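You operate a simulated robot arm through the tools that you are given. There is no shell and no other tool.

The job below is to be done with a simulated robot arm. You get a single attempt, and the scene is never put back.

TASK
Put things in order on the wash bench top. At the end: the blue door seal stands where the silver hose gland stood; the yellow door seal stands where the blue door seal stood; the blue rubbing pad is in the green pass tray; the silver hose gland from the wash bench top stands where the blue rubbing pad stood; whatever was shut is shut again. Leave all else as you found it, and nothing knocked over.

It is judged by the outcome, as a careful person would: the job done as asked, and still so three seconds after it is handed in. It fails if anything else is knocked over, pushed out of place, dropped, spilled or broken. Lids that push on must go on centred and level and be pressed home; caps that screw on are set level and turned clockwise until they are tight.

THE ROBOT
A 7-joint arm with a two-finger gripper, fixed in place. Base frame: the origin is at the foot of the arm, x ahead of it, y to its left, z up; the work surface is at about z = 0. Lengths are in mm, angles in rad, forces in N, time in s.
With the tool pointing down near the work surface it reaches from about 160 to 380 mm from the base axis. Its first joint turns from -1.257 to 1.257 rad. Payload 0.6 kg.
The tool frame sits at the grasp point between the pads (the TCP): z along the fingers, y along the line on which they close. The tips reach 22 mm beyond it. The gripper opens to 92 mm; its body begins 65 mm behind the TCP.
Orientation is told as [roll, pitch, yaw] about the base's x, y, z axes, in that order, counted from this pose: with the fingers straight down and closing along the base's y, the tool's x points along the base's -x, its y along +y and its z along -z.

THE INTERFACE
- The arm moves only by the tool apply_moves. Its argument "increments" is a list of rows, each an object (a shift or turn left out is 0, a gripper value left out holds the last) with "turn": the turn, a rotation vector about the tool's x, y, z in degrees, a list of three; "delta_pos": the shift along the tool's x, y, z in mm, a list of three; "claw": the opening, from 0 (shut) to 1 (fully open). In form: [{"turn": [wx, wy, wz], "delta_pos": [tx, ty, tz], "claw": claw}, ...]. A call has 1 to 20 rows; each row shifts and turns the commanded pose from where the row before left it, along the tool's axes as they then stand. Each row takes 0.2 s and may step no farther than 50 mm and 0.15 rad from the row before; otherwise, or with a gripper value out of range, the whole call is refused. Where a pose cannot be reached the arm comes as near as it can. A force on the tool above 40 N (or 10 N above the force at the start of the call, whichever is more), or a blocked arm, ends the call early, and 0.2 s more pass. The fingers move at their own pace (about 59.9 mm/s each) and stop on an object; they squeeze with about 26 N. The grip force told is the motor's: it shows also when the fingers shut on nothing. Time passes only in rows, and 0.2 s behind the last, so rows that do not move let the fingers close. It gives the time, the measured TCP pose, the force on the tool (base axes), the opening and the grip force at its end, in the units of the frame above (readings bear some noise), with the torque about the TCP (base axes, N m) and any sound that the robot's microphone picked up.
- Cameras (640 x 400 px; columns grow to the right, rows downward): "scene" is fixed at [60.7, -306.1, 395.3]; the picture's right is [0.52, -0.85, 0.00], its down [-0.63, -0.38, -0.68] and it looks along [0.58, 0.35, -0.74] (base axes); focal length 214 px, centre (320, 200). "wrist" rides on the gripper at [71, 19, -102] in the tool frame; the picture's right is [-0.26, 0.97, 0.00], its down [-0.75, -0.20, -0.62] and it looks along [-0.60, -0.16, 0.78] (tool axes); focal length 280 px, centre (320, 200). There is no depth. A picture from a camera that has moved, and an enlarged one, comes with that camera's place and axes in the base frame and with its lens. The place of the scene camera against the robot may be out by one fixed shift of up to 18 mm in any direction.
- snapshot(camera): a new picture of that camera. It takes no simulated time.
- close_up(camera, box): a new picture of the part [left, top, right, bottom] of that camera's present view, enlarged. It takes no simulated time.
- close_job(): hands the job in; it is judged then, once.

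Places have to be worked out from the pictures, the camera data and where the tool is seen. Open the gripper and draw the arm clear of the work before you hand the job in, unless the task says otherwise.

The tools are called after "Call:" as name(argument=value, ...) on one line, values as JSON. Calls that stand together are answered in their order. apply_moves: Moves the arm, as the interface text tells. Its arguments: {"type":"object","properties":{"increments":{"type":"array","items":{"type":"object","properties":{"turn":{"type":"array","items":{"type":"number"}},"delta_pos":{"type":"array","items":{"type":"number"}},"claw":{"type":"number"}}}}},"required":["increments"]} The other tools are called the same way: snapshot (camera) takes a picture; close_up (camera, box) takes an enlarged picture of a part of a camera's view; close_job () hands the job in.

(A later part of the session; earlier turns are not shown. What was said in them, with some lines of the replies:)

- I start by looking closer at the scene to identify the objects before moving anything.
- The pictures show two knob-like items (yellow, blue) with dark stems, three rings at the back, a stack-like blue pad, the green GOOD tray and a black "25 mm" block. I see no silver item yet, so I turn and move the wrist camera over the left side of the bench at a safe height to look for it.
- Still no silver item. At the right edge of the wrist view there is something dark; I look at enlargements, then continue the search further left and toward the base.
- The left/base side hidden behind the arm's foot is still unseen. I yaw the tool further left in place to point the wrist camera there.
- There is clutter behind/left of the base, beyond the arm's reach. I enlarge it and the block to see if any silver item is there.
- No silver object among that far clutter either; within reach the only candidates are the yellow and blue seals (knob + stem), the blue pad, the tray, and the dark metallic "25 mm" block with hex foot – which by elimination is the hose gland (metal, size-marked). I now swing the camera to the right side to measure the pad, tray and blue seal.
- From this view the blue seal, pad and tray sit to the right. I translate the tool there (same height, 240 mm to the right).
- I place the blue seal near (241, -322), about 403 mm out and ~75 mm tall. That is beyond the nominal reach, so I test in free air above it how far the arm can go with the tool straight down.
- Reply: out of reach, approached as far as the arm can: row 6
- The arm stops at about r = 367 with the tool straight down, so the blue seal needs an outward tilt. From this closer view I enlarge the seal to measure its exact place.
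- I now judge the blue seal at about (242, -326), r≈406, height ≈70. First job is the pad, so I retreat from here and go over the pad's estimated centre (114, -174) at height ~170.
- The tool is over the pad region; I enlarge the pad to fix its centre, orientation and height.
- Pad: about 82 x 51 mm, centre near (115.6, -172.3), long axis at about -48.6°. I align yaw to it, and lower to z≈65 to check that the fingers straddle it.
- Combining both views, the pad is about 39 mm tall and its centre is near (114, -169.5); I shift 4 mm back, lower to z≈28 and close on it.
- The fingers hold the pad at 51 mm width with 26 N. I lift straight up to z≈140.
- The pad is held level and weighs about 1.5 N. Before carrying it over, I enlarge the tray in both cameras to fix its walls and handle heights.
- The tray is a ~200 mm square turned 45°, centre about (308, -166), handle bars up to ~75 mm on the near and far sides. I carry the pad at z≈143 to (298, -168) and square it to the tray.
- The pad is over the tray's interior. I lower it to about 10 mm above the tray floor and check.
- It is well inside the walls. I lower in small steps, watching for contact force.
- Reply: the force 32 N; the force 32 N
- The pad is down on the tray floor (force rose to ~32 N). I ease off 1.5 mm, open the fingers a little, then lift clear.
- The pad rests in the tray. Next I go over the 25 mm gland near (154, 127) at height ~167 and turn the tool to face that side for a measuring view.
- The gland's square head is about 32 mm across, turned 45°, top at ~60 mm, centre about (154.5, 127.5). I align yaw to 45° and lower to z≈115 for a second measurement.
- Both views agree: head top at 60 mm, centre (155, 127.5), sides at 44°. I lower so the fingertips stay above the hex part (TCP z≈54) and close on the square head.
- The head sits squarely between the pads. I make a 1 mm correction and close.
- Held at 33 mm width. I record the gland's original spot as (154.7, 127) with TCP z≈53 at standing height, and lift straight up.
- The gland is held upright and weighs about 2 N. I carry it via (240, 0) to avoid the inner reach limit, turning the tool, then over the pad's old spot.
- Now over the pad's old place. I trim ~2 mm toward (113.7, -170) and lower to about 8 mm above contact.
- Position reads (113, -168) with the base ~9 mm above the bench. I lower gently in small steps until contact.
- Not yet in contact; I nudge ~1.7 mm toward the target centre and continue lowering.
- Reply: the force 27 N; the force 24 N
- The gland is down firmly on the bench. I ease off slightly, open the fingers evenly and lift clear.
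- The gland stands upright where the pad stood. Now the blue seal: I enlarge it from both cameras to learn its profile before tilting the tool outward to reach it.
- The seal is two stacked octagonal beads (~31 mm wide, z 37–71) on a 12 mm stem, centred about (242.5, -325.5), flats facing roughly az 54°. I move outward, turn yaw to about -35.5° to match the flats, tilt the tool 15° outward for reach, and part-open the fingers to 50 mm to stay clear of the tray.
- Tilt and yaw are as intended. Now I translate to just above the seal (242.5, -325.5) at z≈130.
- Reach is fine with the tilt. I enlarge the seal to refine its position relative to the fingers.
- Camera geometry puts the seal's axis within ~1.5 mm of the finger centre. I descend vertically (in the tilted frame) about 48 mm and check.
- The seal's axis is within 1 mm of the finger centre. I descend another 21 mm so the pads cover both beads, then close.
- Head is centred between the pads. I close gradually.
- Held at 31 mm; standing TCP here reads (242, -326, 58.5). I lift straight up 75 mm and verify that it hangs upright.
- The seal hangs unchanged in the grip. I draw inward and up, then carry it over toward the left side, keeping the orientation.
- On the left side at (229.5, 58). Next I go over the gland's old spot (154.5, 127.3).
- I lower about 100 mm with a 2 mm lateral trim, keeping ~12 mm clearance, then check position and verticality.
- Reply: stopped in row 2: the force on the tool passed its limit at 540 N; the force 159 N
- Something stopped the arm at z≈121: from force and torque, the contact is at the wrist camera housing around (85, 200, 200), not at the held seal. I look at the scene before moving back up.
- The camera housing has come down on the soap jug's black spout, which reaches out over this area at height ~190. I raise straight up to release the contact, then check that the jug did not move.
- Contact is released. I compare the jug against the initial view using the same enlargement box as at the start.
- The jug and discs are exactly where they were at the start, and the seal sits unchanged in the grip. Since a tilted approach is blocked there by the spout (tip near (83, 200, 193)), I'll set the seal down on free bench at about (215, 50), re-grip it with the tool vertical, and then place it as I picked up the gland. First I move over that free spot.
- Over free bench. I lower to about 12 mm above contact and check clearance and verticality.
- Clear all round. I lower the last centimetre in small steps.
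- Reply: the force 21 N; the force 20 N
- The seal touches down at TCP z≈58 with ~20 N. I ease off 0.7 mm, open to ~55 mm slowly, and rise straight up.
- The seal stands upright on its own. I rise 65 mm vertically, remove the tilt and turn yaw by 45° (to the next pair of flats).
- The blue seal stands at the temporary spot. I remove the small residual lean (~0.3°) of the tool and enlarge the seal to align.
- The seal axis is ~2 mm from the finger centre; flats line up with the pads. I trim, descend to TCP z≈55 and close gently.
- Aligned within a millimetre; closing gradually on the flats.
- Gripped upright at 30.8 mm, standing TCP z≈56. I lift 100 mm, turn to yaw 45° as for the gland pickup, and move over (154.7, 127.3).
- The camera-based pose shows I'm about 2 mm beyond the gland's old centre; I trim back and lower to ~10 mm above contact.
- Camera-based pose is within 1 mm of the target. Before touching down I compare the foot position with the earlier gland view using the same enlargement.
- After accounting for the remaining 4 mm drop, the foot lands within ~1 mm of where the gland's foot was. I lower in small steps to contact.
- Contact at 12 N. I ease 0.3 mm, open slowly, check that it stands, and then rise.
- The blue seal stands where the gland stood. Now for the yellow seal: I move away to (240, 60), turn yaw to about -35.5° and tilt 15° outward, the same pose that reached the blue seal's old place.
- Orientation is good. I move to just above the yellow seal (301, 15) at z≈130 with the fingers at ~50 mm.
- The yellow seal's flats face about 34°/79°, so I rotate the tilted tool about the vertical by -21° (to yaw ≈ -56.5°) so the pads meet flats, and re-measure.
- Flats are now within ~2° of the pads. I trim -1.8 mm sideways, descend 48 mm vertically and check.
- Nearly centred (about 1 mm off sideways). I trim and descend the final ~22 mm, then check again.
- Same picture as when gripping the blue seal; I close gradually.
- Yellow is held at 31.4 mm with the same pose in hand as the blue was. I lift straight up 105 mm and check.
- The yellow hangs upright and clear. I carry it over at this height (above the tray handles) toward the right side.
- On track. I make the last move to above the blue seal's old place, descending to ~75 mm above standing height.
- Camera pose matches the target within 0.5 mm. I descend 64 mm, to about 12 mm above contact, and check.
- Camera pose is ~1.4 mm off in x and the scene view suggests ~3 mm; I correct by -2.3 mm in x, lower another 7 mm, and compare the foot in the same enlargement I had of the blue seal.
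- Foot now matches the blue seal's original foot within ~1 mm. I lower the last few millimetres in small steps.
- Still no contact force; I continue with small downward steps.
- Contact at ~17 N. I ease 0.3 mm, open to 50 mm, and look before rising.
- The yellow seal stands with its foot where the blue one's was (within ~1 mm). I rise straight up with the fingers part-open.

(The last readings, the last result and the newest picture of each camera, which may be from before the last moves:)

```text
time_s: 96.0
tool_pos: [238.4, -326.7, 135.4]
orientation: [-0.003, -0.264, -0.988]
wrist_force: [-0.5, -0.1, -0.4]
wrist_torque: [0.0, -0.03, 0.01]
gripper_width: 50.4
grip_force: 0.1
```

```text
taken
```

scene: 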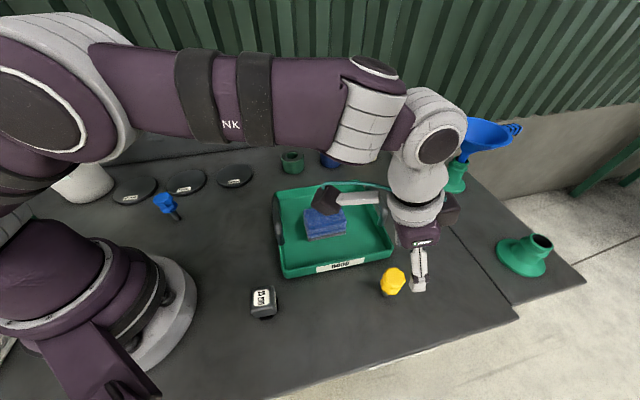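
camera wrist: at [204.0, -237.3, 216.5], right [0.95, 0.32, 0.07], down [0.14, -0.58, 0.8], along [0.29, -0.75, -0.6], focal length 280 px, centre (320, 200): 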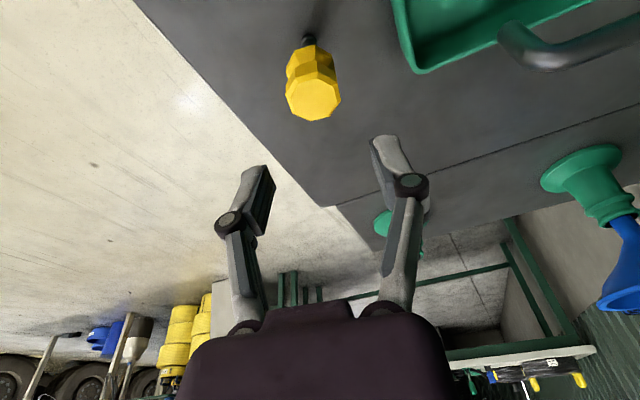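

The yellow stands in place. I draw inward and up, move to the middle of the reach, remove the tilt and open the gripper fully for a final overview.

Call:
apply_moves(increments=[{"delta_pos": [30.9, -0.2, -23.8]}, {"delta_pos": [30.9, -0.2, -23.8]}, {"delta_pos": [30.9, -0.2, -23.8]}, {"delta_pos": [23.3, 32.6, -6.2]}, {"delta_pos": [23.3, 32.6, -6.2]}, {"delta_pos": [23.3, 32.6, -6.2]}, {"delta_pos": [23.3, 32.6, -6.2]}, {"delta_pos": [23.3, 32.6, -6.2]}, {"turn": [0, 7.5, 0]}, {"turn": [0, 7.5, 0], "claw": 1}, {"turn": [0, 0, -7.5]}, {"turn": [0, 0, -7.5]}, {"turn": [0, 0, -7.5]}, {"turn": [0, 0, -7.5]}, {"turn": [0, 0, -7.5]}, {"turn": [0, 0, -7.5]}, {"turn": [0, 0, -7.5]}, {"delta_pos": [0, 0, -20]}])

Call:
snapshot(camera="wrist")

Call:
snapshot(camera="scene")

Call:
close_up(camera="scene", box=[90, 130, 410, 330])

```text
time_s: 99.8
tool_pos: [250.7, -46.4, 198.7]
orientation: [-0.002, 0.002, -0.069]
wrist_force: [0.6, -0.9, 0.3]
wrist_torque: [0.0, 0.01, 0.02]
gripper_width: 91.7
grip_force: 0.1
```

```text
taken
camera wrist: at [180.8, -21.0, 302.5], right [0.33, 0.94, 0.0], down [0.74, -0.26, 0.62], along [0.59, -0.21, -0.78], focal length 280 px, centre (320, 200)
```

wrist: 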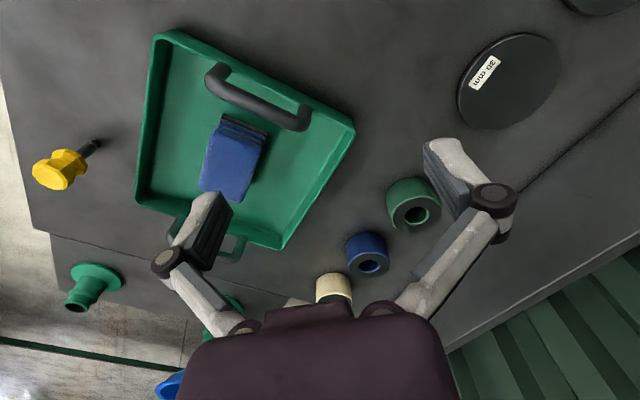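

```text
taken
```

scene: 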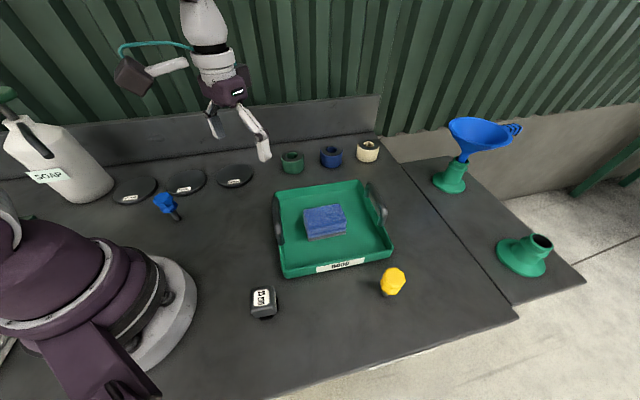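

```text
2.00 times, centred on (250, 230) of scene
camera zoom: at [60.7, -306.1, 395.3], right [0.52, -0.85, 0.0], down [-0.63, -0.38, -0.68], along [0.58, 0.35, -0.74], focal length 429 px, centre (460, 140)
```

zoom: 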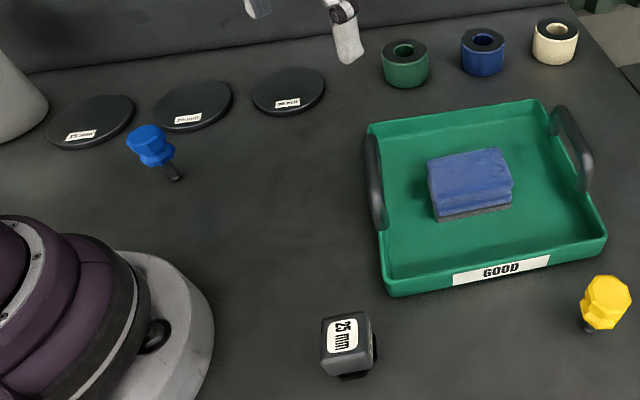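

All four items are in their places and standing, the tray, discs, rings and jug are unchanged from the first picture, nothing was opened, and the gripper is open and clear. I hand the job in.

Call:
close_job()

```text
The job is handed in.
```

I put all four items where you asked, and they were standing upright and settled in the last pictures before I handed the job in.

- **Blue rubbing pad:** it lies flat in the green pass tray.
- **Silver hose gland:** it stands where the blue pad stood. I took the dark metal block marked "25 mm" to be the gland. Nothing within reach looks silver, and it was the only item left unmatched.
- **Blue door seal:** it stands where the gland stood, within about 1 mm by the scene camera.
- **Yellow door seal:** it stands where the blue seal stood, also within about 1 mm.

I took the two knobs on stems to be the door seals, since the blue and cream rings at the back are out of reach.

**Contact with the soap jug:** while I was carrying the blue seal, the wrist camera came down on the jug's spout. The arm stopped, with a force spike of 540 N. I compared the pictures with those from the start, and the jug and the discs had not moved. The seal did not slip in the grip. I then set the seal down briefly on clear bench and gripped it again with the arm upright to finish the placement.

Nothing had to be opened, so there was nothing to shut again. The gripper is open and clear of the bench.
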